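You operate a simulated robot arm through the tools that you are given. There is no shell and no other tool.

You run a simulated robot arm. Do the job below in one go: nothing can be reset, and whatever is moved stays where it is left.

Task
Seat the elements marked 4, 3 and 5 in strainer seats 1, 2 and 3 and run the flush once.
Fine: first named in seat 1, and so on; the sight glasses end clean; leave the elements in.

Only the result counts: the job must be done as asked and must still hold three seconds after the hand-in. Knocking over, shifting, dropping, spilling or breaking anything else fails it.

Robot
A 7-joint arm with a two-finger parallel gripper, fixed in place. Base frame: the origin is at the foot of the arm, x ahead of it, y to its left, z up; the work surface is at about z = 800. Lengths are in mm, angles in rad, forces in N, time in s.
Its first joint turns from -2.897 to 2.897 rad. Payload 4.4 kg.
Tool frame: the origin (TCP) lies between the finger pads and is the grasp point; the fingertips stand 23 mm ahead of it; z points along the fingers, y is the line along which they close. Largest opening 94 mm; finger width 38, thickness 10; the body of the gripper, 54 by 96 mm, starts 39 mm behind the TCP.
Orientation is that of the tool frame in the base frame, as a unit quaternion [w, x, y, z]. With the fingers straight down and closing along the base's y, the tool's x points along the base's -x, its y along +y and its z along -z.

Tools
- The arm moves only by the tool send_rows. Its argument "series" is a list of rows, each a list of 7 numbers: the shift along the base's x, y, z in mm, then the turn, a rotation vector about the base's x, y, z in degrees, then the closure, from 0 (fully open) to 1 (shut). In form: [[dx, dy, dz, rx, ry, rz, grip], ...]. A call has 1 to 20 rows; each row shifts and turns the commanded pose from where the row before left it. A row lasts 0.2 s, in which the tool goes at most 50 mm and 0.15 rad; a call with a longer step from one row to the next is refused whole, and so is a gripper value outside its range. A pose out of reach is approached as far as the arm can. The call stops where the force on the tool passes 90 N (or 10 N more than at its start, if that is more) or the arm is blocked; 0.2 s more then pass. Each finger travels about 72 mm/s and halts on what it meets, pressing with about 45 N; the grip force reading is that of the motor and also rises with nothing between the fingers. The clock runs only during rows and for 0.2 s after the last one: add rows that do not move to give the fingers time. It gives the time, the measured TCP pose, the force on the tool (base axes), the opening and the grip force at its end, in the units of the frame above (readings bear some noise), with the torque about the TCP (base axes, N m) and any sound that the robot's microphone picked up.
- Cameras (640 x 400 px; columns grow to the right, rows downward): "scene" is fixed at [45.7, 656.5, 1539.7]; the picture's right is [-0.43, -0.91, 0.00], its down [-0.51, 0.24, -0.82] and it looks along [0.74, -0.35, -0.57] (base axes); focal length 332 px, centre (320, 200). "wrist" rides on the gripper at [86, 16, -74] in the tool frame; the picture's right is [-0.18, 0.98, 0.00], its down [-0.58, -0.11, -0.81] and it looks along [-0.79, -0.15, 0.59] (tool axes); focal length 243 px, centre (320, 200). There is no depth. A picture from a camera that has moved, and an enlarged one, comes with that camera's place and axes in the base frame and with its lens. The place of the scene camera against the robot may be out by one fixed shift of up to 12 mm in any direction.
- capture(camera): a new picture of that camera. No time passes.
- enlarge(camera, box): a new picture of the part [left, top, right, bottom] of that camera's present view, enlarged. No time passes.
- finish_job(): hands the job in; it is judged then, once.

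Places have to be worked out from the pictures, the camera data and where the tool is seen. Open the gripper and draw the arm clear of the work before you hand the job in, unless the task says otherwise.

The tools are called after ">>>" by a JSON object that holds its "method" and its "body". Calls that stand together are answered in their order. send_rows: Moves the arm, as the interface text tells. Its arguments: {"type":"object","properties":{"series":{"type":"array"}},"required":["series"]} The other tools are called the same way: capture (camera) takes a picture; enlarge (camera, box) takes an enlarged picture of a part of a camera's view; finish_job () hands the job in.

At the start:

```text
t: 0.0
eef_pos: [667.4, 487.8, 1147.1]
tool_rot: [0.001, 0.0, 1.0, 0.0]
contact_force: [-0.2, 0.3, -0.6]
moment: [0.0, 0.0, -0.03]
width: 93.7
grip_force: 0.0
```

scene: 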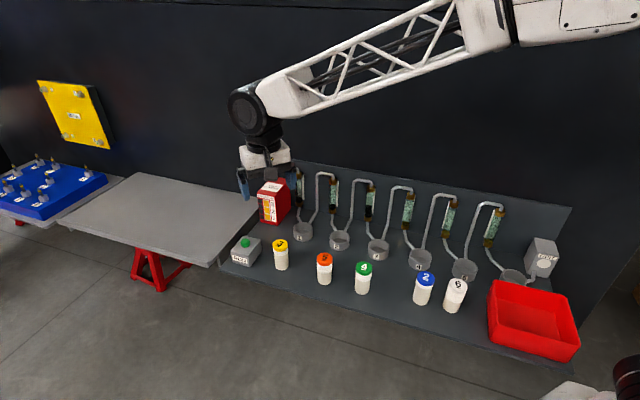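
wrist: 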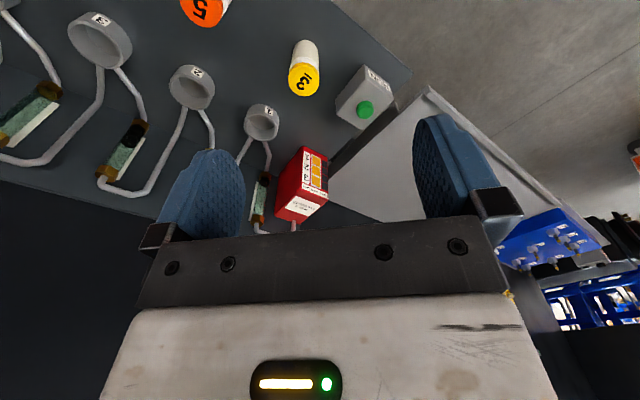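

I'll look closely at the bench before moving: the elements, seats, the red box, and the button.

>>> {"method": "enlarge", "body": {"camera": "scene", "box": [210, 150, 410, 310]}}

>>> {"method": "enlarge", "body": {"camera": "scene", "box": [380, 170, 590, 340]}}

>>> {"method": "enlarge", "body": {"camera": "wrist", "box": [230, 30, 430, 230]}}

>>> {"method": "enlarge", "body": {"camera": "wrist", "box": [0, 0, 240, 200]}}

```text
2.50 times, centred on (310, 230) of scene
camera zoom: at [45.7, 656.5, 1539.7], right [-0.43, -0.91, 0.0], down [-0.51, 0.24, -0.82], along [0.74, -0.35, -0.57], focal length 830 px, centre (345, 125)
```

zoom: 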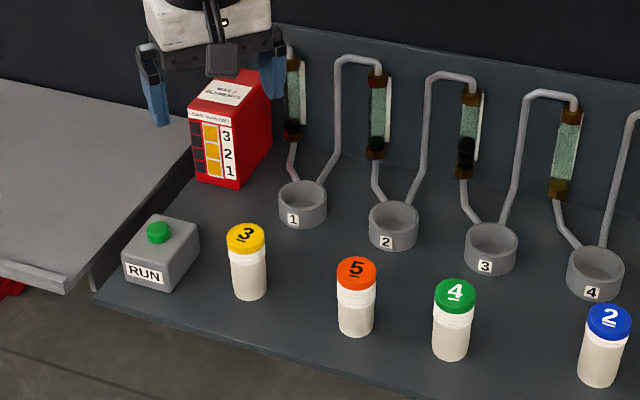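

```text
2.35 times, centred on (485, 255) of scene
camera zoom: at [45.7, 656.5, 1539.7], right [-0.43, -0.91, 0.0], down [-0.51, 0.24, -0.82], along [0.74, -0.35, -0.57], focal length 781 px, centre (-68, 71)
```

zoom: 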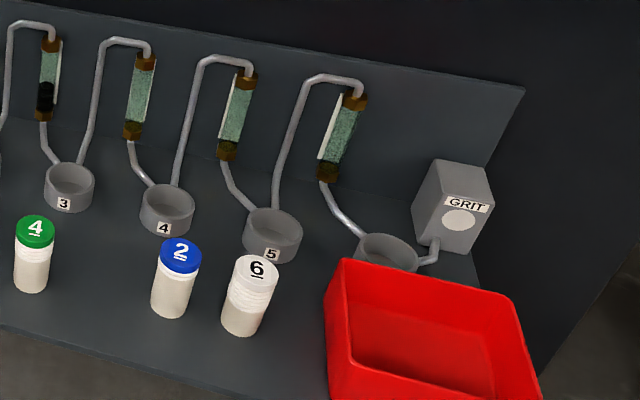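

```text
2.00 times, centred on (330, 130) of wrist
camera zoom: at [579.6, 502.9, 1223.1], right [0.18, 0.98, 0.0], down [0.58, -0.11, 0.81], along [0.79, -0.15, -0.59], focal length 485 px, centre (300, 340)
```

zoom: 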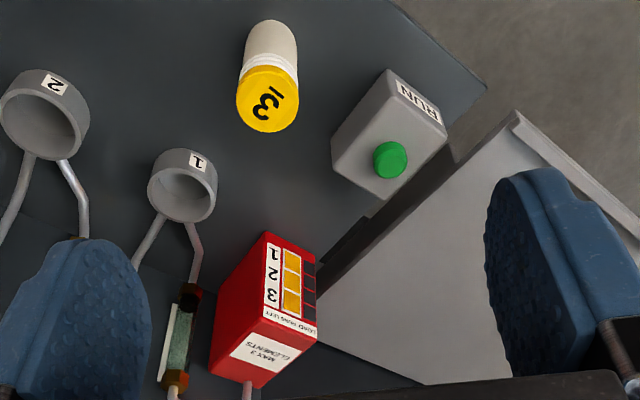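

```text
2.00 times, centred on (120, 100) of wrist
camera zoom: at [579.6, 502.9, 1223.1], right [0.18, 0.98, 0.0], down [0.58, -0.11, 0.81], along [0.79, -0.15, -0.59], focal length 485 px, centre (720, 400)
```

zoom: 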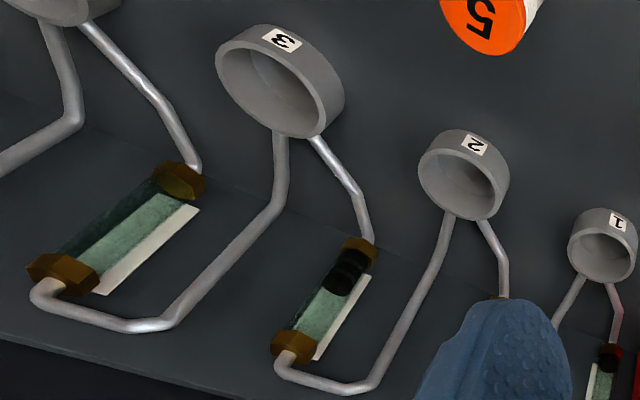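

I need to read the labels more precisely, so I'll enlarge the red box and the sight glasses.

>>> {"method": "enlarge", "body": {"camera": "scene", "box": [250, 165, 310, 230]}}

>>> {"method": "enlarge", "body": {"camera": "scene", "box": [290, 160, 390, 260]}}

>>> {"method": "enlarge", "body": {"camera": "scene", "box": [380, 180, 480, 280]}}

>>> {"method": "enlarge", "body": {"camera": "wrist", "box": [265, 140, 345, 230]}}

>>> {"method": "enlarge", "body": {"camera": "scene", "box": [20, 70, 120, 220]}}

>>> {"method": "enlarge", "body": {"camera": "scene", "box": [470, 190, 590, 370]}}

```text
6.15 times, centred on (280, 198) of scene
camera zoom: at [45.7, 656.5, 1539.7], right [-0.43, -0.91, 0.0], down [-0.51, 0.24, -0.82], along [0.74, -0.35, -0.57], focal length 2043 px, centre (566, 215)
```

zoom: 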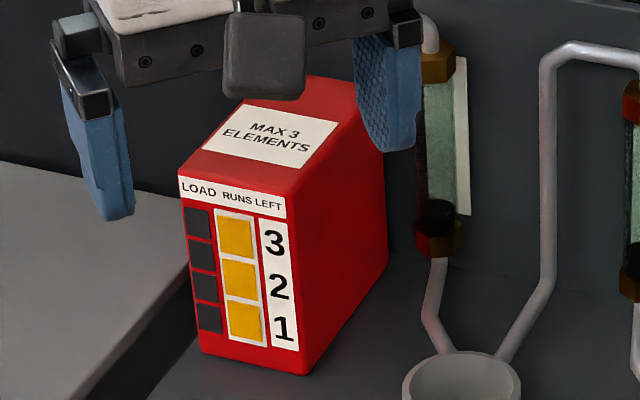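

```text
4.00 times, centred on (340, 210) of scene
camera zoom: at [45.7, 656.5, 1539.7], right [-0.43, -0.91, 0.0], down [-0.51, 0.24, -0.82], along [0.74, -0.35, -0.57], focal length 1328 px, centre (240, 160)
```

zoom: 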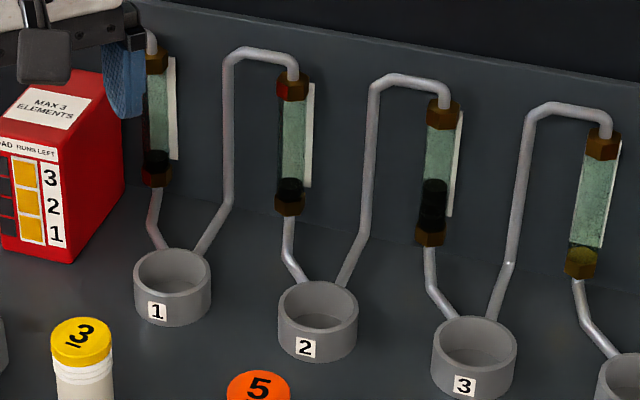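

```text
4.00 times, centred on (430, 230) of scene
camera zoom: at [45.7, 656.5, 1539.7], right [-0.43, -0.91, 0.0], down [-0.51, 0.24, -0.82], along [0.74, -0.35, -0.57], focal length 1328 px, centre (-120, 80)
```

zoom: 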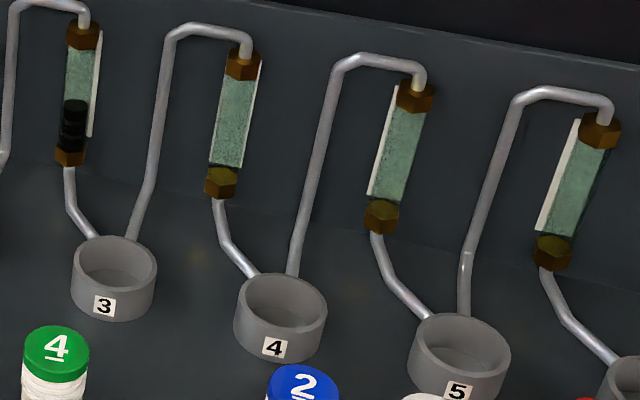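

```text
4.44 times, centred on (305, 185) of wrist
camera zoom: at [579.6, 502.9, 1223.1], right [0.18, 0.98, 0.0], down [0.58, -0.11, 0.81], along [0.79, -0.15, -0.59], focal length 1078 px, centre (387, 267)
```

zoom: 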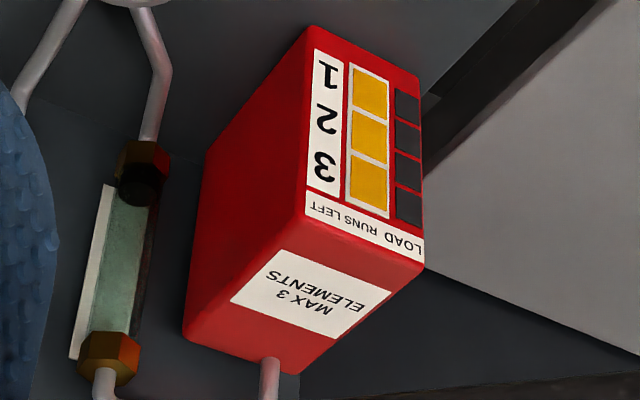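

```text
2.67 times, centred on (70, 145) of scene
camera zoom: at [45.7, 656.5, 1539.7], right [-0.43, -0.91, 0.0], down [-0.51, 0.24, -0.82], along [0.74, -0.35, -0.57], focal length 885 px, centre (987, 347)
```

zoom: 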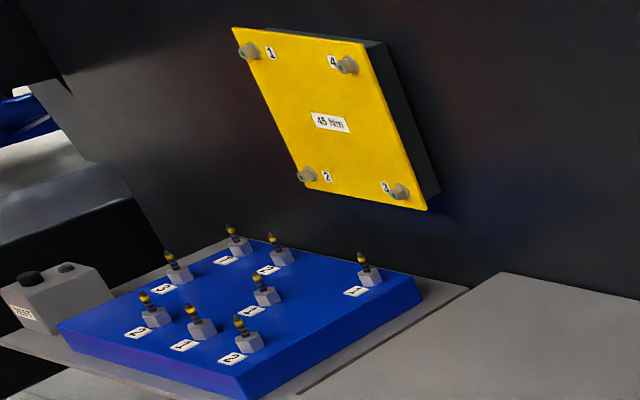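

```text
2.22 times, centred on (530, 280) of scene
camera zoom: at [45.7, 656.5, 1539.7], right [-0.43, -0.91, 0.0], down [-0.51, 0.24, -0.82], along [0.74, -0.35, -0.57], focal length 738 px, centre (-147, 22)
```

zoom: 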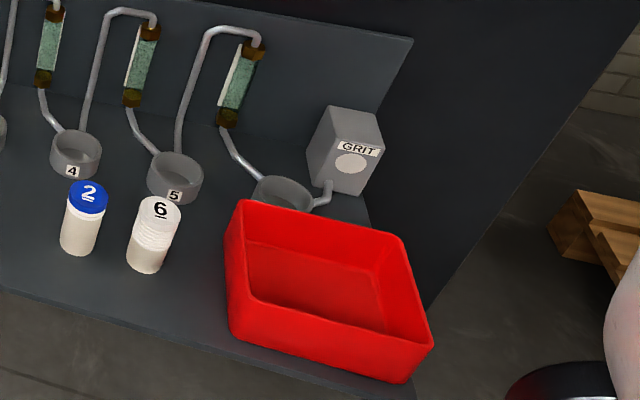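

The bench appears to run at about 45° to the base axes: seat 1 is near (845,340), seat 2 near (755,250), seat 3 near (665,160), and element 3 is near (748,450). I'll turn the tool -45° about z so the fingers close along the bench, with the camera on the open side.

>>> {"method": "send_rows", "body": {"series": [[0, 0, 0, 0, 0, -7.5, 0], [0, 0, 0, 0, 0, -7.5, 0], [0, 0, 0, 0, 0, -7.5, 0], [0, 0, 0, 0, 0, -7.5, 0], [0, 0, 0, 0, 0, -7.5, 0], [0, 0, 0, 0, 0, -7.5, 0], [0, 0, 0, 0, 0, 0, 0]]}}

>>> {"method": "capture", "body": {"camera": "wrist"}}

>>> {"method": "capture", "body": {"camera": "scene"}}

```text
t: 1.6
eef_pos: [668.1, 488.0, 1148.2]
tool_rot: [0.0, 0.383, 0.924, 0.0]
contact_force: [0.9, 0.1, -0.6]
moment: [0.01, -0.03, 0.01]
width: 94.1
grip_force: 0.0
```

```text
taken
camera wrist: at [616.5, 559.8, 1223.2], right [0.83, 0.56, 0.0], down [0.33, -0.49, 0.81], along [0.45, -0.67, -0.59], focal length 243 px, centre (320, 200)
```

wrist: 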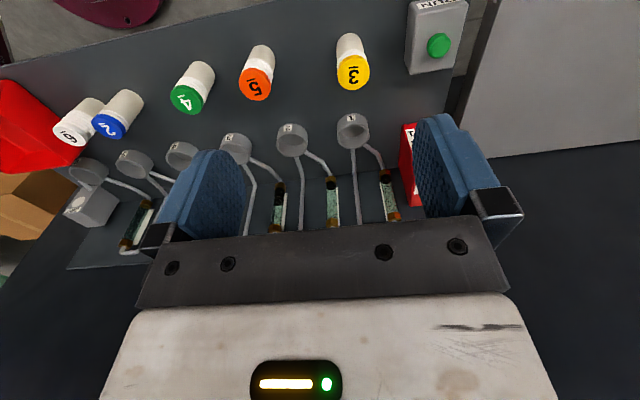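

```text
taken
```

scene: 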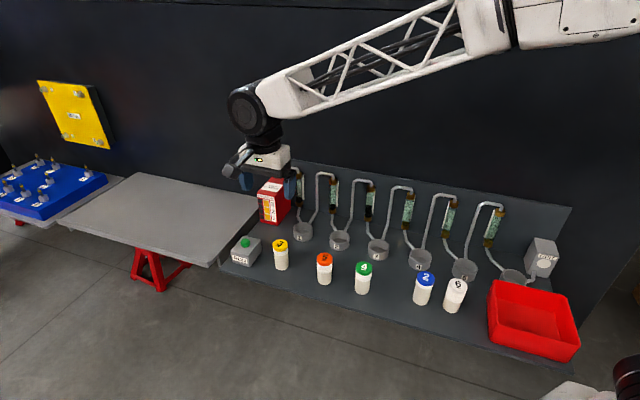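

The wrist view is clear now. I judge element 4 (green) to be near (560,281), so I'll move above it at z≈1000 for a close view.

>>> {"method": "send_rows", "body": {"series": [[-13.5, -25.9, -18.5, 0, 0, 0, 0], [-13.5, -25.9, -18.5, 0, 0, 0, 0], [-13.5, -25.9, -18.5, 0, 0, 0, 0], [-13.5, -25.9, -18.5, 0, 0, 0, 0], [-13.5, -25.9, -18.5, 0, 0, 0, 0], [-13.5, -25.9, -18.5, 0, 0, 0, 0], [-13.5, -25.9, -18.5, 0, 0, 0, 0], [-13.5, -25.9, -18.5, 0, 0, 0, 0], [0, 0, 0, 0, 0, 0, 0]]}}

>>> {"method": "capture", "body": {"camera": "wrist"}}

>>> {"method": "capture", "body": {"camera": "scene"}}

```text
t: 3.6
eef_pos: [561.7, 282.4, 998.8]
tool_rot: [-0.001, 0.383, 0.924, 0.0]
contact_force: [1.0, -0.3, 0.0]
moment: [0.0, -0.01, 0.0]
width: 93.9
grip_force: 0.0
```

```text
taken
camera wrist: at [510.4, 353.4, 1073.9], right [0.83, 0.56, 0.0], down [0.33, -0.49, 0.81], along [0.46, -0.67, -0.59], focal length 243 px, centre (320, 200)
```

wrist: 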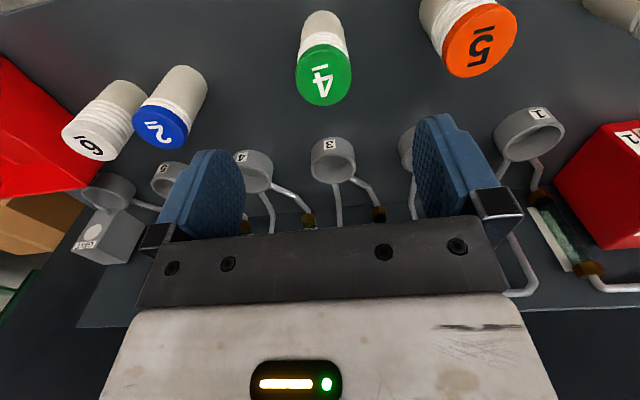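

```text
taken
```

scene: 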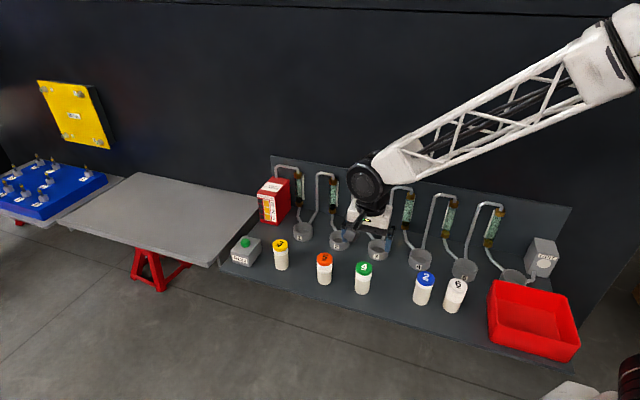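

Element 4's cap is almost straight below the TCP. I'll enlarge to refine its position and size, and check the seats for contents.

>>> {"method": "enlarge", "body": {"camera": "wrist", "box": [270, 0, 400, 110]}}

>>> {"method": "enlarge", "body": {"camera": "wrist", "box": [280, 100, 440, 220]}}

>>> {"method": "enlarge", "body": {"camera": "scene", "box": [340, 240, 400, 300]}}

```text
3.64 times, centred on (335, 55) of wrist
camera zoom: at [510.4, 353.4, 1073.9], right [0.83, 0.56, 0.0], down [0.33, -0.49, 0.81], along [0.46, -0.67, -0.59], focal length 882 px, centre (266, 727)
```

zoom: 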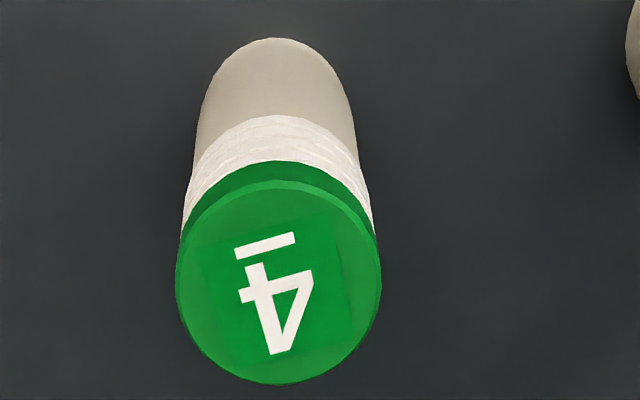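

```text
3.33 times, centred on (360, 160) of wrist
camera zoom: at [510.4, 353.4, 1073.9], right [0.83, 0.56, 0.0], down [0.33, -0.49, 0.81], along [0.46, -0.67, -0.59], focal length 809 px, centre (187, 333)
```

zoom: 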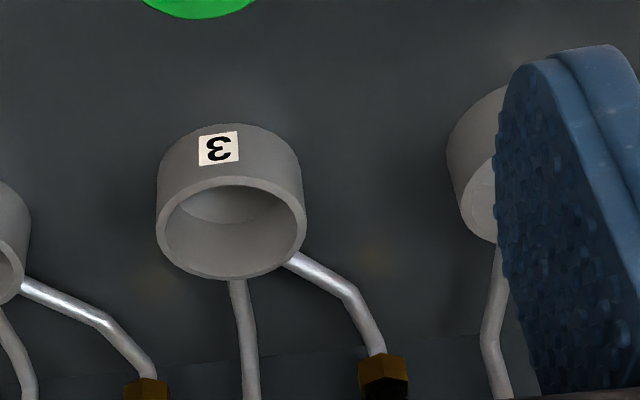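

```text
6.67 times, centred on (370, 270) of scene
camera zoom: at [45.7, 656.5, 1539.7], right [-0.43, -0.91, 0.0], down [-0.51, 0.24, -0.82], along [0.74, -0.35, -0.57], focal length 2214 px, centre (-13, -267)
```

zoom: 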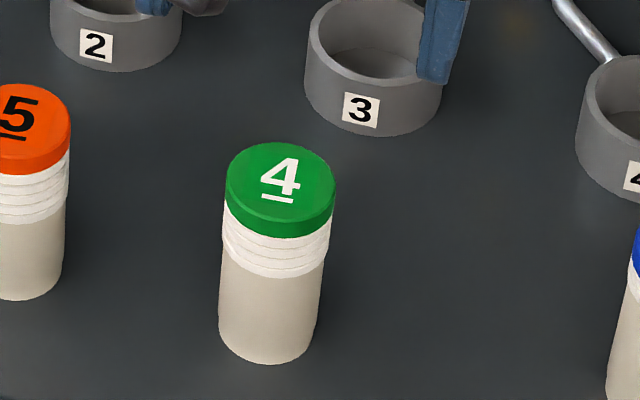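

Element 4's axis comes out at about (568.4, 273.9), top z≈883, cap Ø≈45. The rim of seat 3 is near (673,152.5,830). I'll centre over element 4 and lower part of the way for a check.

>>> {"method": "send_rows", "body": {"series": [[3.3, -4.2, -20, 0, 0, 0, 0], [3.4, -4.3, -20, 0, 0, 0, 0], [0, 0, -24, 0, 0, 0, 0], [0, 0, 0, 0, 0, 0, 0]]}}

>>> {"method": "capture", "body": {"camera": "wrist"}}

>>> {"method": "enlarge", "body": {"camera": "scene", "box": [320, 180, 420, 300]}}

```text
t: 4.6
eef_pos: [565.3, 271.0, 934.1]
tool_rot: [0.0, 0.383, 0.924, 0.001]
contact_force: [0.9, 0.5, 0.4]
moment: [0.0, -0.02, 0.01]
width: 94.0
grip_force: 0.1
```

```text
taken
camera wrist: at [514.7, 343.8, 1010.0], right [0.83, 0.56, 0.0], down [0.33, -0.49, 0.81], along [0.46, -0.67, -0.59], focal length 243 px, centre (320, 200)
```

wrist: 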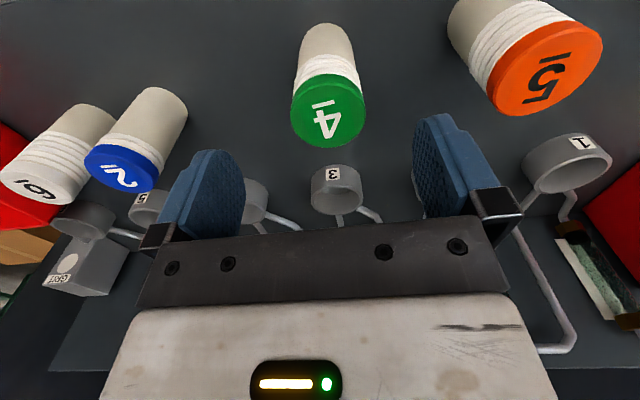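

```text
3.33 times, centred on (370, 240) of scene
camera zoom: at [45.7, 656.5, 1539.7], right [-0.43, -0.91, 0.0], down [-0.51, 0.24, -0.82], along [0.74, -0.35, -0.57], focal length 1107 px, centre (153, 67)
```

zoom: 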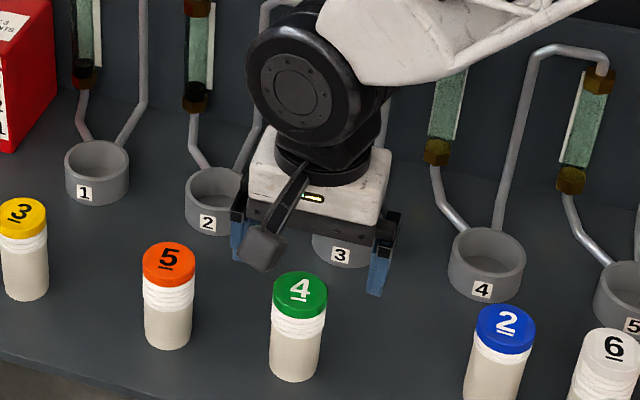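

I'll enlarge to refine the offset between the cap centre and the TCP.

>>> {"method": "enlarge", "body": {"camera": "wrist", "box": [260, 10, 400, 160]}}

>>> {"method": "enlarge", "body": {"camera": "wrist", "box": [290, 150, 390, 225]}}

```text
2.67 times, centred on (330, 85) of wrist
camera zoom: at [514.7, 343.8, 1010.0], right [0.83, 0.56, 0.0], down [0.33, -0.49, 0.81], along [0.46, -0.67, -0.59], focal length 647 px, centre (293, 507)
```

zoom: 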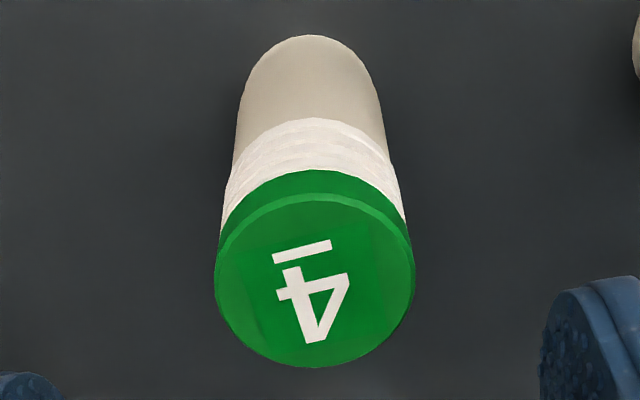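

```text
5.33 times, centred on (340, 188) of wrist
camera zoom: at [514.7, 343.8, 1010.0], right [0.83, 0.56, 0.0], down [0.33, -0.49, 0.81], along [0.46, -0.67, -0.59], focal length 1294 px, centre (213, 267)
```

zoom: 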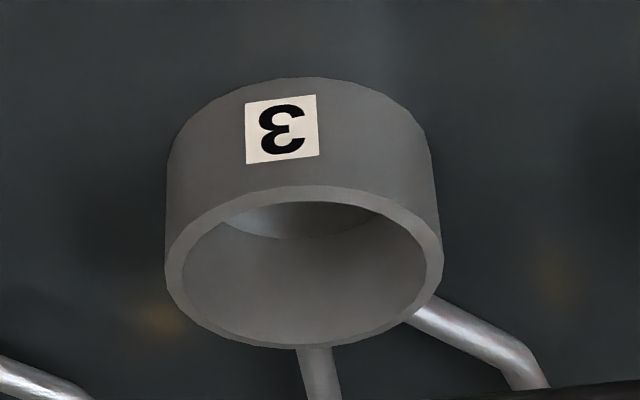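

The element centre is confirmed at (568.4,273.9), and the TCP needs about (+3.5,+2.2). I'll correct, lower to a TCP z of about 869, and close on the cap.

>>> {"method": "send_rows", "body": {"series": [[3.5, 2.2, 0, 0, 0, 0, 0], [0, 0, -22, 0, 0, 0, 0], [0, 0, -22, 0, 0, 0, 0], [0, 0, -22, 0, 0, 0, 0], [0, 0, 0, 0, 0, 0, 0], [0, 0, 0, 0, 0, 0, 1], [0, 0, 0, 0, 0, 0, 1], [0, 0, 0, 0, 0, 0, 1], [0, 0, 0, 0, 0, 0, 1]]}}

>>> {"method": "capture", "body": {"camera": "wrist"}}

>>> {"method": "enlarge", "body": {"camera": "scene", "box": [320, 200, 420, 300]}}

```text
t: 6.6
eef_pos: [568.7, 273.4, 867.8]
tool_rot: [0.0, 0.383, 0.924, 0.0]
contact_force: [0.2, -0.9, 1.4]
moment: [-0.07, 0.01, 0.01]
width: 42.6
grip_force: 45.3
```

```text
taken
camera wrist: at [517.9, 345.8, 944.8], right [0.83, 0.56, 0.0], down [0.33, -0.49, 0.81], along [0.46, -0.67, -0.59], focal length 243 px, centre (320, 200)
```

wrist: 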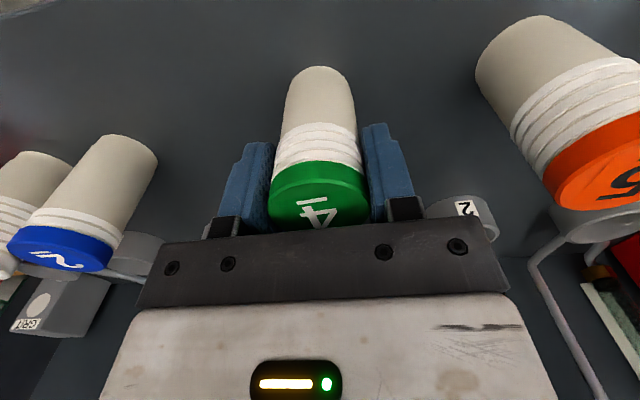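

```text
4.00 times, centred on (370, 250) of scene
camera zoom: at [45.7, 656.5, 1539.7], right [-0.43, -0.91, 0.0], down [-0.51, 0.24, -0.82], along [0.74, -0.35, -0.57], focal length 1328 px, centre (120, 0)
```

zoom: 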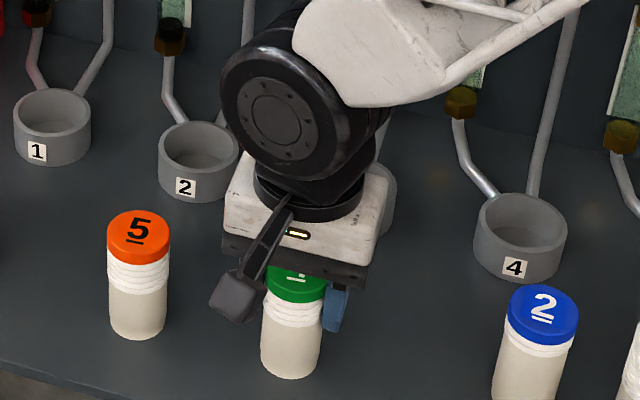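

Element 4 is gripped (width 42.6). I'll lift it 100 mm and move to a spot beside seat 1, where the camera can see that seat past the held element.

>>> {"method": "send_rows", "body": {"series": [[0, 0, 10, 0, 0, 0, 1], [0, 0, 20, 0, 0, 0, 1], [0, 0, 35, 0, 0, 0, 1], [0, 0, 35, 0, 0, 0, 1], [23.5, 8.3, 0, 0, 0, 0, 1], [23.5, 8.3, 0, 0, 0, 0, 1], [23.5, 8.3, 0, 0, 0, 0, 1], [23.5, 8.3, 0, 0, 0, 0, 1], [23.5, 8.3, 0, 0, 0, 0, 1], [23.5, 8.3, 0, 0, 0, 0, 1], [23.5, 8.3, 0, 0, 0, 0, 1], [23.5, 8.3, 0, 0, 0, 0, 1], [0, 0, 0, 0, 0, 0, 1], [0, 0, 0, 0, 0, 0, 1]]}}

>>> {"method": "capture", "body": {"camera": "wrist"}}

>>> {"method": "enlarge", "body": {"camera": "scene", "box": [240, 140, 400, 300]}}

```text
t: 9.6
eef_pos: [756.3, 339.7, 968.7]
tool_rot: [0.0, 0.383, 0.924, 0.0]
contact_force: [-0.7, 0.4, -1.1]
moment: [-0.01, 0.01, -0.03]
width: 42.9
grip_force: 45.1
```

```text
taken
camera wrist: at [705.8, 411.8, 1044.3], right [0.83, 0.56, 0.0], down [0.33, -0.49, 0.81], along [0.46, -0.67, -0.59], focal length 243 px, centre (320, 200)
```

wrist: 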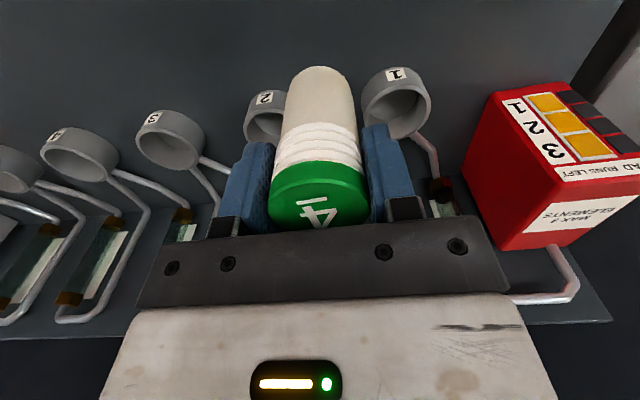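

```text
2.50 times, centred on (320, 220) of scene
camera zoom: at [45.7, 656.5, 1539.7], right [-0.43, -0.91, 0.0], down [-0.51, 0.24, -0.82], along [0.74, -0.35, -0.57], focal length 830 px, centre (320, 150)
```

zoom: 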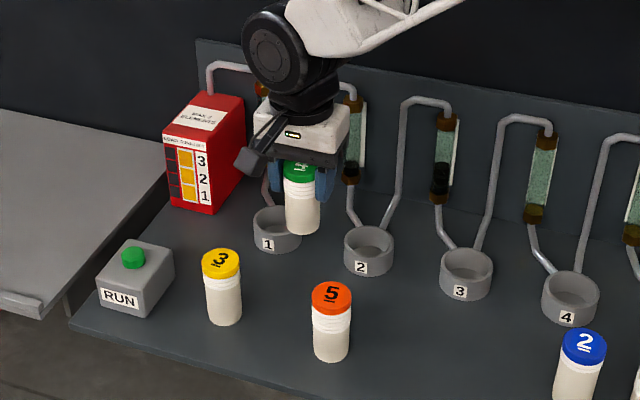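

I can see seat 1 past the element, and the red pump has enough clearance (about 107 mm from the seat axis). I'll enlarge seats 1 and 2 for precise positions.

>>> {"method": "enlarge", "body": {"camera": "wrist", "box": [345, 55, 465, 145]}}

>>> {"method": "enlarge", "body": {"camera": "wrist", "box": [120, 80, 300, 190]}}

>>> {"method": "enlarge", "body": {"camera": "wrist", "box": [260, 50, 380, 240]}}

```text
4.44 times, centred on (405, 100) of wrist
camera zoom: at [705.8, 411.8, 1044.3], right [0.83, 0.56, 0.0], down [0.33, -0.49, 0.81], along [0.46, -0.67, -0.59], focal length 1078 px, centre (-58, 644)
```

zoom: 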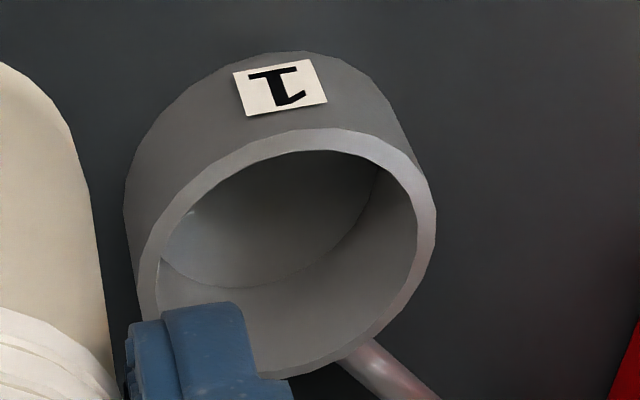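

```text
3.56 times, centred on (210, 135) of wrist
camera zoom: at [705.8, 411.8, 1044.3], right [0.83, 0.56, 0.0], down [0.33, -0.49, 0.81], along [0.46, -0.67, -0.59], focal length 863 px, centre (711, 431)
```

zoom: 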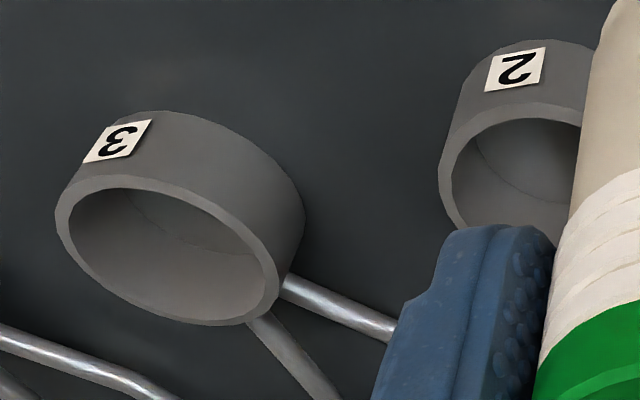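

```text
2.11 times, centred on (320, 145) of wrist
camera zoom: at [705.8, 411.8, 1044.3], right [0.83, 0.56, 0.0], down [0.33, -0.49, 0.81], along [0.46, -0.67, -0.59], focal length 511 px, centre (320, 316)
```

zoom: 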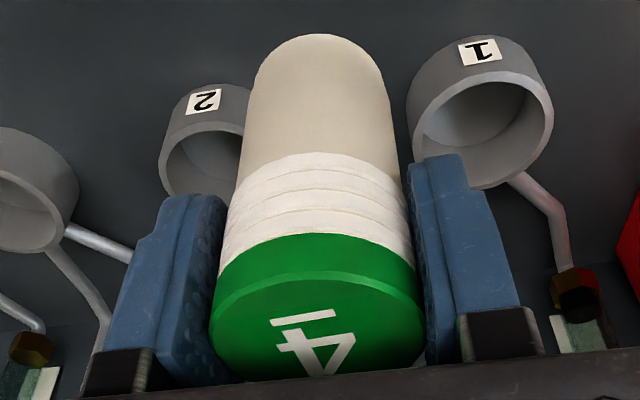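

I place seat 1 at about (853,335.5) with a 130 mm pitch along the 45° line, so seat 2 is near (761.5,243.8) and seat 3 near (671,152). The held element is centred in the fingers within about 1 mm. I'll move above seat 1 and lower to just above the rim.

>>> {"method": "send_rows", "body": {"series": [[24.2, -1, 0, 0, 0, 0, 1], [24.2, -1, 0, 0, 0, 0, 1], [24.2, -1.1, 0, 0, 0, 0, 1], [24.1, -1.1, 0, 0, 0, 0, 1], [0, 0, -20, 0, 0, 0, 1], [0, 0, -20, 0, 0, 0, 1], [0, 0, -20, 0, 0, 0, 1], [0, 0, 0, 0, 0, 0, 1]]}}

>>> {"method": "capture", "body": {"camera": "wrist"}}

>>> {"method": "enlarge", "body": {"camera": "wrist", "box": [250, 20, 400, 170]}}

>>> {"method": "enlarge", "body": {"camera": "scene", "box": [260, 170, 350, 260]}}

```text
t: 11.4
eef_pos: [853.9, 334.0, 909.8]
tool_rot: [0.0, 0.382, 0.924, 0.0]
contact_force: [0.3, 1.4, -1.1]
moment: [-0.04, -0.06, 0.0]
width: 42.8
grip_force: 45.1
```

```text
taken
camera wrist: at [803.3, 405.9, 985.4], right [0.83, 0.56, 0.0], down [0.33, -0.49, 0.81], along [0.46, -0.67, -0.59], focal length 243 px, centre (320, 200)
```

wrist: 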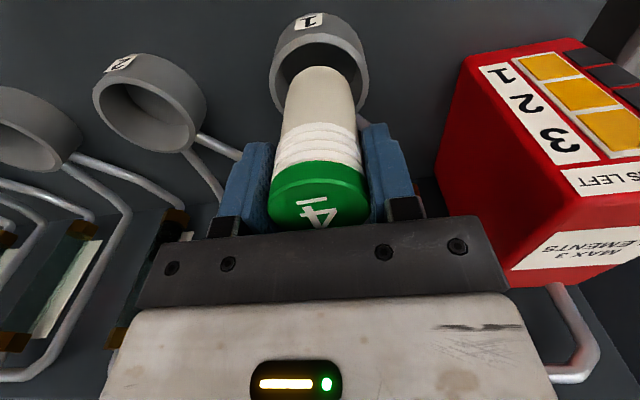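

```text
2.67 times, centred on (325, 95) of wrist
camera zoom: at [803.3, 405.9, 985.4], right [0.83, 0.56, 0.0], down [0.33, -0.49, 0.81], along [0.46, -0.67, -0.59], focal length 647 px, centre (307, 480)
```

zoom: 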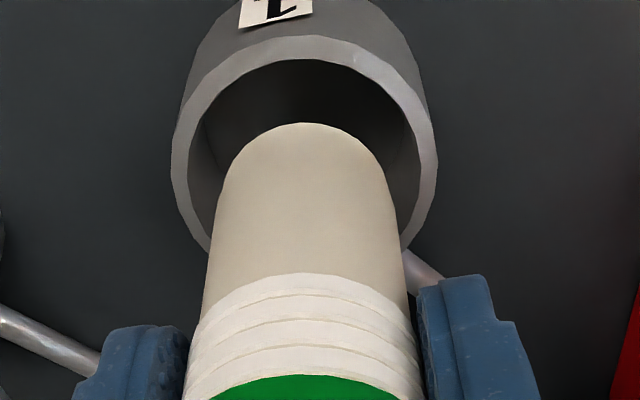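

```text
4.44 times, centred on (305, 215) of scene
camera zoom: at [45.7, 656.5, 1539.7], right [-0.43, -0.91, 0.0], down [-0.51, 0.24, -0.82], along [0.74, -0.35, -0.57], focal length 1476 px, centre (387, 133)
```

zoom: 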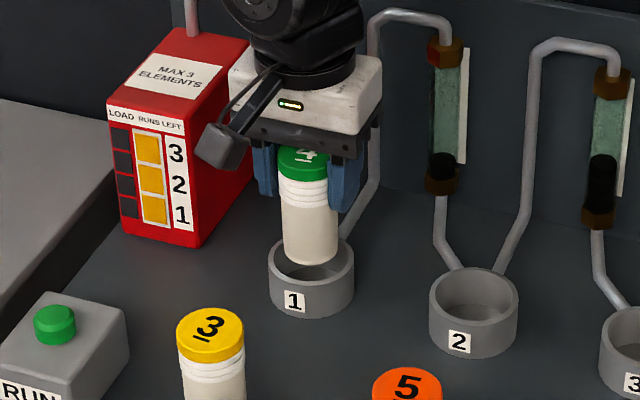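

The element looks concentric with seat 1 in both views (within about 1 mm). I'll lower it slowly into the ring.

>>> {"method": "send_rows", "body": {"series": [[0, 0, -8, 0, 0, 0, 1], [0, 0, -8, 0, 0, 0, 1], [0, 0, -8, 0, 0, 0, 1], [0, 0, -5, 0, 0, 0, 1], [0, 0, 0, 0, 0, 0, 1]]}}

>>> {"method": "enlarge", "body": {"camera": "wrist", "box": [250, 20, 400, 170]}}

>>> {"method": "enlarge", "body": {"camera": "scene", "box": [260, 170, 350, 260]}}

```text
t: 12.6
eef_pos: [853.3, 336.6, 879.7]
tool_rot: [0.0, 0.383, 0.924, -0.001]
contact_force: [-0.5, 0.6, -0.3]
moment: [0.01, -0.01, 0.0]
width: 42.9
grip_force: 45.1
```

```text
2.67 times, centred on (325, 95) of wrist
camera zoom: at [802.9, 408.0, 955.6], right [0.83, 0.56, 0.0], down [0.33, -0.49, 0.81], along [0.46, -0.67, -0.59], focal length 647 px, centre (307, 480)
```

zoom: 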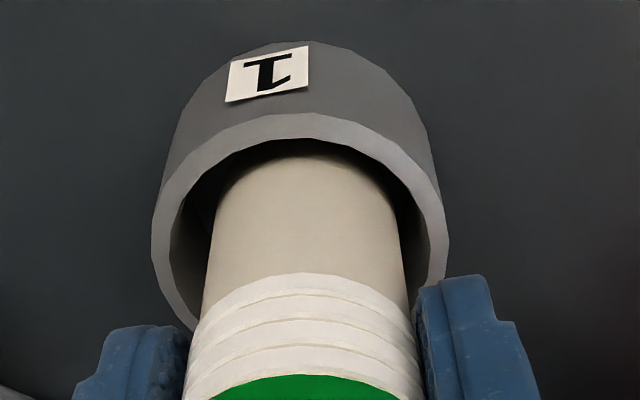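

```text
4.44 times, centred on (305, 215) of scene
camera zoom: at [45.7, 656.5, 1539.7], right [-0.43, -0.91, 0.0], down [-0.51, 0.24, -0.82], along [0.74, -0.35, -0.57], focal length 1476 px, centre (387, 133)
```

zoom: 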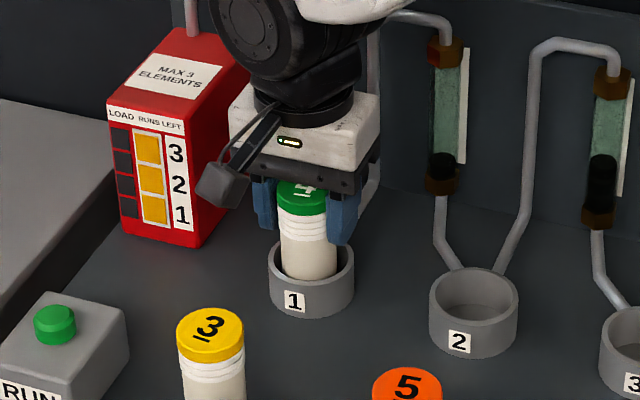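

There's no contact yet, with the element bottom at about 812. I'll nudge 1.5 mm toward the panel and continue down in small steps.

>>> {"method": "send_rows", "body": {"series": [[0.8, -1.2, -2, 0, 0, 0, 1], [0, 0, -2, 0, 0, 0, 1], [0, 0, -2, 0, 0, 0, 1], [0, 0, 0, 0, 0, 0, 1]]}}

```text
t: 13.6
eef_pos: [854.9, 335.2, 875.7]
tool_rot: [0.0, 0.383, 0.924, 0.0]
contact_force: [-1.1, 0.0, -1.1]
moment: [0.02, -0.02, -0.01]
width: 42.7
grip_force: 45.4
```

Still free, so I'll go on down.

>>> {"method": "send_rows", "body": {"series": [[0, 0, -2, 0, 0, 0, 1], [0, 0, -1, 0, 0, 0, 1], [0, 0, 0, 0, 0, 0, 1]]}}

>>> {"method": "enlarge", "body": {"camera": "scene", "box": [260, 170, 350, 260]}}

```text
t: 14.4
eef_pos: [854.5, 335.2, 871.1]
tool_rot: [0.001, 0.383, 0.924, 0.001]
contact_force: [0.7, -0.3, -2.2]
moment: [-0.03, -0.02, 0.0]
width: 43.0
grip_force: 44.8
```

```text
4.44 times, centred on (305, 215) of scene
camera zoom: at [45.7, 656.5, 1539.7], right [-0.43, -0.91, 0.0], down [-0.51, 0.24, -0.82], along [0.74, -0.35, -0.57], focal length 1476 px, centre (387, 133)
```

zoom: 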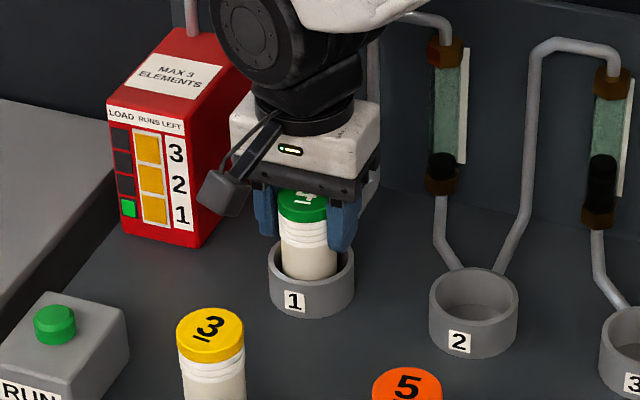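

The first LOAD lamp turned green, so seat 1 registers the element. I'll lower a little more until it touches the floor.

>>> {"method": "send_rows", "body": {"series": [[0, 0, -1, 0, 0, 0, 1], [0, 0, -1, 0, 0, 0, 1], [0, 0, 0, 0, 0, 0, 1]]}}

```text
t: 15.2
eef_pos: [854.2, 335.0, 869.3]
tool_rot: [-0.001, 0.383, 0.924, -0.001]
contact_force: [0.6, -0.1, -1.3]
moment: [-0.02, 0.02, 0.03]
width: 42.8
grip_force: 44.9
```

>>> {"method": "send_rows", "body": {"series": [[0, 0, -1, 0, 0, 0, 1], [0, 0, -1, 0, 0, 0, 1], [0, 0, 0, 0, 0, 0, 1]]}}

>>> {"method": "enlarge", "body": {"camera": "wrist", "box": [250, 20, 400, 170]}}

```text
t: 16.0
eef_pos: [857.0, 335.4, 868.5]
tool_rot: [0.001, 0.383, 0.924, 0.001]
contact_force: [-5.9, -6.8, 28.6]
moment: [-0.48, 0.55, -0.03]
width: 42.6
grip_force: 45.4
```

```text
2.67 times, centred on (325, 95) of wrist
camera zoom: at [805.0, 407.0, 944.7], right [0.83, 0.56, 0.0], down [0.33, -0.49, 0.81], along [0.46, -0.67, -0.59], focal length 647 px, centre (307, 480)
```

zoom: 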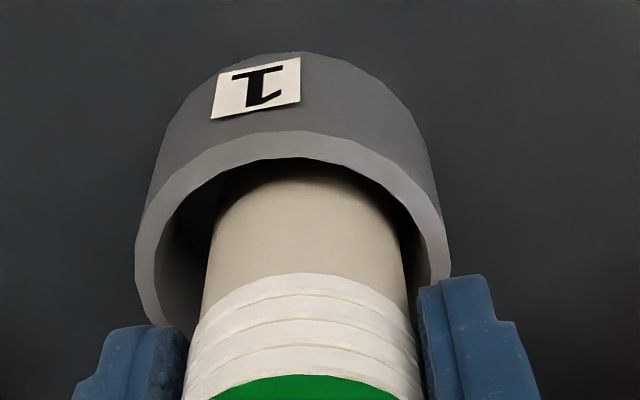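

Floor contact: 28 N upward. In the image the element is about 2 mm toward the + bench side, so I'll ease up 1 mm and shift back 2 mm along the bench before releasing.

>>> {"method": "send_rows", "body": {"series": [[0, 0, 1, 0, 0, 0, 1], [-1.4, -1.4, 0, 0, 0, 0, 1], [0, 0, 0, 0, 0, 0, 1]]}}

>>> {"method": "enlarge", "body": {"camera": "wrist", "box": [250, 20, 400, 170]}}

>>> {"method": "enlarge", "body": {"camera": "scene", "box": [260, 170, 350, 260]}}

```text
t: 16.8
eef_pos: [853.4, 334.4, 868.8]
tool_rot: [0.0, 0.383, 0.924, 0.0]
contact_force: [3.4, 6.9, 20.8]
moment: [0.48, -0.13, -0.04]
width: 42.4
grip_force: 44.5
```

```text
2.67 times, centred on (325, 95) of wrist
camera zoom: at [802.1, 405.9, 944.3], right [0.83, 0.56, 0.0], down [0.33, -0.49, 0.81], along [0.46, -0.67, -0.59], focal length 647 px, centre (307, 480)
```

zoom: 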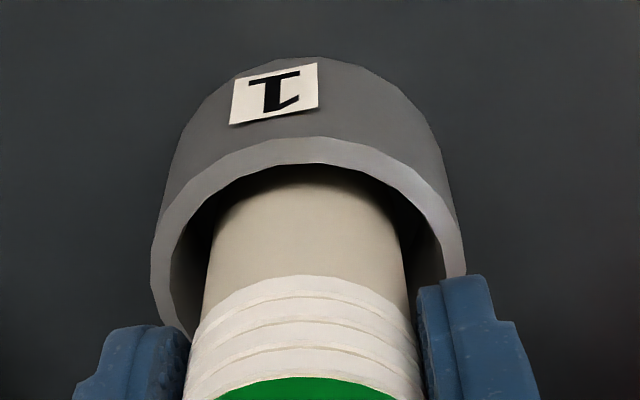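

```text
4.44 times, centred on (305, 215) of scene
camera zoom: at [45.7, 656.5, 1539.7], right [-0.43, -0.91, 0.0], down [-0.51, 0.24, -0.82], along [0.74, -0.35, -0.57], focal length 1476 px, centre (387, 133)
```

zoom: 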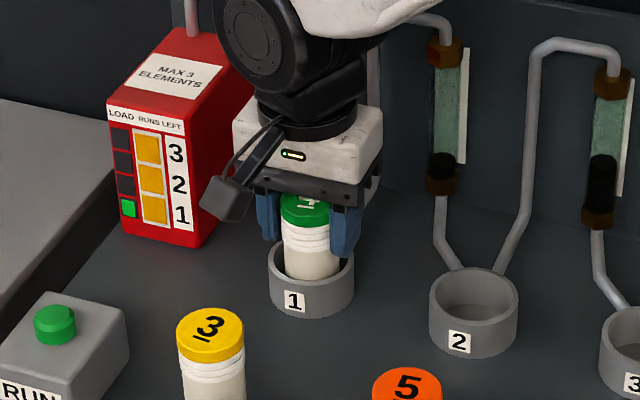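

It's centred now and resting on the floor. I'll release and rise straight up.

>>> {"method": "send_rows", "body": {"series": [[0, 0, 0.5, 0, 0, 0, 1], [0, 0, 0, 0, 0, 0, 0], [0, 0, 0, 0, 0, 0, 0], [0, 0, 0, 0, 0, 0, 0], [0, 0, 0, 0, 0, 0, 0], [0, 0, 20, 0, 0, 0, 0], [0, 0, 30, 0, 0, 0, 0], [0, 0, 40, 0, 0, 0, 0], [0, 0, 20, 0, 0, 0, 0], [0, 0, 0, 0, 0, 0, 0]]}}

>>> {"method": "capture", "body": {"camera": "wrist"}}

>>> {"method": "enlarge", "body": {"camera": "scene", "box": [220, 150, 380, 300]}}

```text
t: 19.0
eef_pos: [852.4, 334.8, 981.1]
tool_rot: [-0.001, 0.383, 0.924, 0.0]
contact_force: [0.1, -0.1, 0.0]
moment: [-0.01, -0.03, 0.0]
width: 93.8
grip_force: 0.1
```

```text
taken
camera wrist: at [801.1, 405.9, 1055.2], right [0.83, 0.56, 0.0], down [0.33, -0.49, 0.81], along [0.46, -0.67, -0.59], focal length 243 px, centre (320, 200)
```

wrist: 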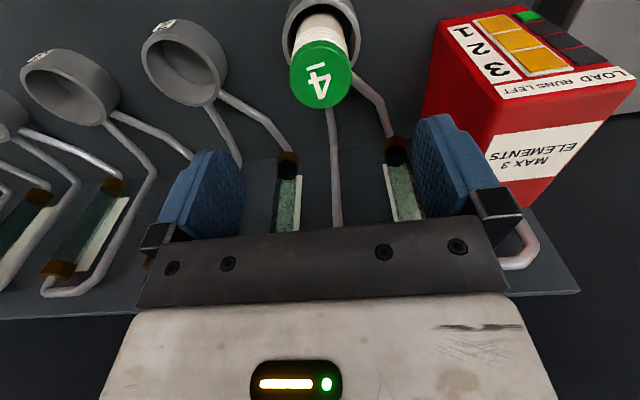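

```text
2.67 times, centred on (300, 225) of scene
camera zoom: at [45.7, 656.5, 1539.7], right [-0.43, -0.91, 0.0], down [-0.51, 0.24, -0.82], along [0.74, -0.35, -0.57], focal length 885 px, centre (373, 133)
```

zoom: 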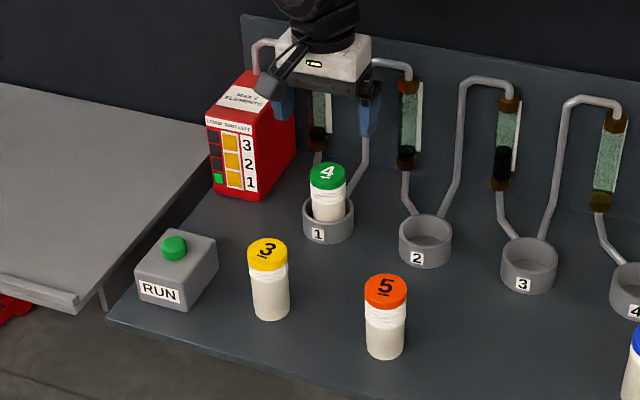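

Element 4 is seated and upright, and the lamp is green. Next I'll go above element 3 (yellow), estimated near (748,448).

>>> {"method": "send_rows", "body": {"series": [[-18, 18.5, 3, 0, 0, 0, 0], [-18, 18.5, 3, 0, 0, 0, 0], [-18, 18.5, 3, 0, 0, 0, 0], [-18, 18.5, 3, 0, 0, 0, 0], [-18, 18.5, 3, 0, 0, 0, 0], [-18, 18.5, 3, 0, 0, 0, 0], [0, 0, 0, 0, 0, 0, 0]]}}

>>> {"method": "capture", "body": {"camera": "wrist"}}

>>> {"method": "enlarge", "body": {"camera": "wrist", "box": [250, 0, 410, 130]}}

```text
t: 20.6
eef_pos: [743.7, 445.4, 995.3]
tool_rot: [0.0, 0.383, 0.924, 0.0]
contact_force: [-0.5, 0.0, 0.2]
moment: [-0.02, -0.02, 0.01]
width: 94.0
grip_force: 0.0
```

```text
taken
camera wrist: at [693.6, 517.6, 1071.1], right [0.83, 0.56, 0.0], down [0.33, -0.49, 0.81], along [0.46, -0.67, -0.59], focal length 243 px, centre (320, 200)
```

wrist: 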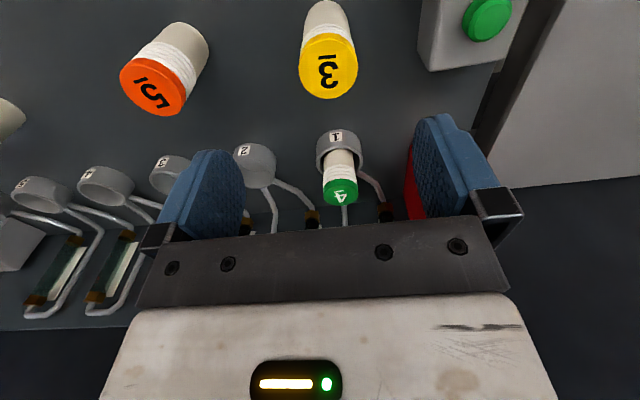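

```text
3.08 times, centred on (330, 65) of wrist
camera zoom: at [693.6, 517.6, 1071.1], right [0.83, 0.56, 0.0], down [0.33, -0.49, 0.81], along [0.46, -0.67, -0.59], focal length 746 px, centre (289, 615)
```

zoom: 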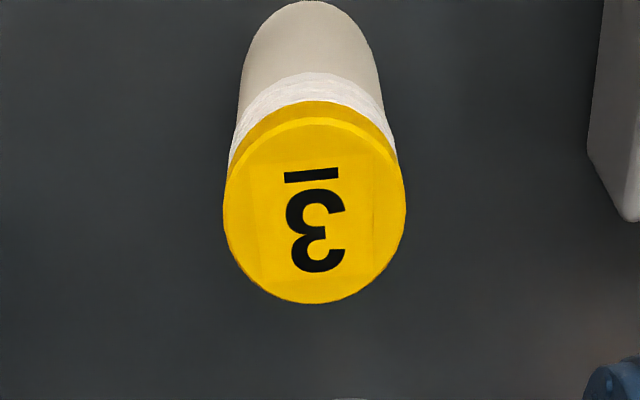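

Element 3 is offset about (+6.4,+1.8) from the TCP. The RUN box is about 70 mm along the bench from it, so I'll narrow the gripper to about 70 mm for clearance, then descend and check.

>>> {"method": "send_rows", "body": {"series": [[3.2, 0.9, -10, 0, 0, 0, 0.25], [3.2, 0.9, -20, 0, 0, 0, 0.25], [0, 0, -20, 0, 0, 0, 0.25], [0, 0, -15, 0, 0, 0, 0.25], [0, 0, 0, 0, 0, 0, 0.25]]}}

>>> {"method": "capture", "body": {"camera": "wrist"}}

>>> {"method": "enlarge", "body": {"camera": "wrist", "box": [250, 20, 410, 150]}}

```text
t: 21.8
eef_pos: [751.1, 449.0, 931.6]
tool_rot: [0.0, 0.383, 0.924, 0.0]
contact_force: [-0.3, -0.1, 0.0]
moment: [0.03, -0.01, 0.01]
width: 70.6
grip_force: 0.1
```

```text
taken
camera wrist: at [701.1, 519.8, 1006.8], right [0.83, 0.56, 0.0], down [0.33, -0.49, 0.81], along [0.46, -0.67, -0.59], focal length 243 px, centre (320, 200)
```

wrist: 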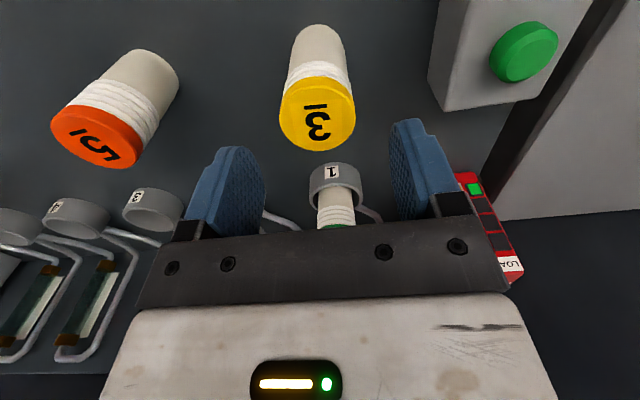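

```text
3.08 times, centred on (330, 85) of wrist
camera zoom: at [701.1, 519.8, 1006.8], right [0.83, 0.56, 0.0], down [0.33, -0.49, 0.81], along [0.46, -0.67, -0.59], focal length 746 px, centre (289, 554)
```

zoom: 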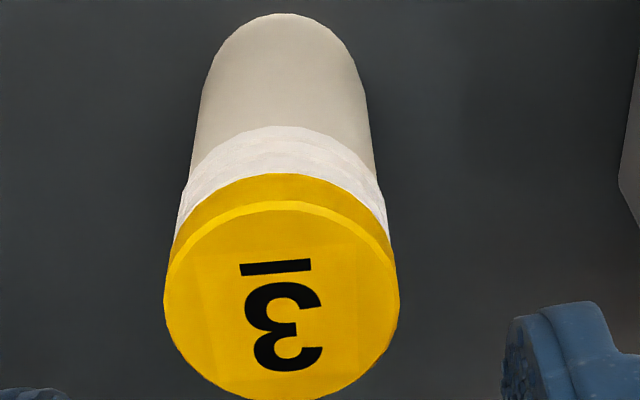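

The TCP is within about 1.5 mm. I'll apply a small correction, descend to z≈868 and grip.

>>> {"method": "send_rows", "body": {"series": [[-1.2, 0, -15, 0, 0, 0, 0.25], [0, 0, -24, 0, 0, 0, 0.25], [0, 0, -24, 0, 0, 0, 0.25], [0, 0, 0, 0, 0, 0, 0.25], [0, 0, 0, 0, 0, 0, 1], [0, 0, 0, 0, 0, 0, 1], [0, 0, 0, 0, 0, 0, 1], [0, 0, 0, 0, 0, 0, 1]]}}

>>> {"method": "capture", "body": {"camera": "wrist"}}

```text
t: 23.6
eef_pos: [750.8, 447.6, 867.4]
tool_rot: [0.0, 0.383, 0.924, 0.0]
contact_force: [0.0, -0.7, 0.3]
moment: [-0.06, 0.04, 0.0]
width: 43.0
grip_force: 44.4
```

```text
taken
camera wrist: at [699.4, 519.7, 944.1], right [0.83, 0.56, 0.0], down [0.33, -0.49, 0.81], along [0.46, -0.67, -0.59], focal length 243 px, centre (320, 200)
```

wrist: 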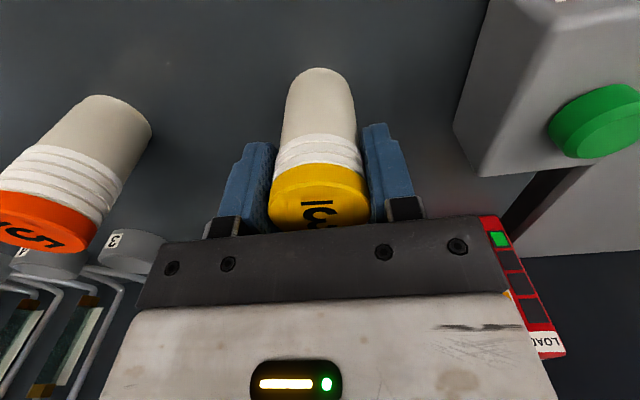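

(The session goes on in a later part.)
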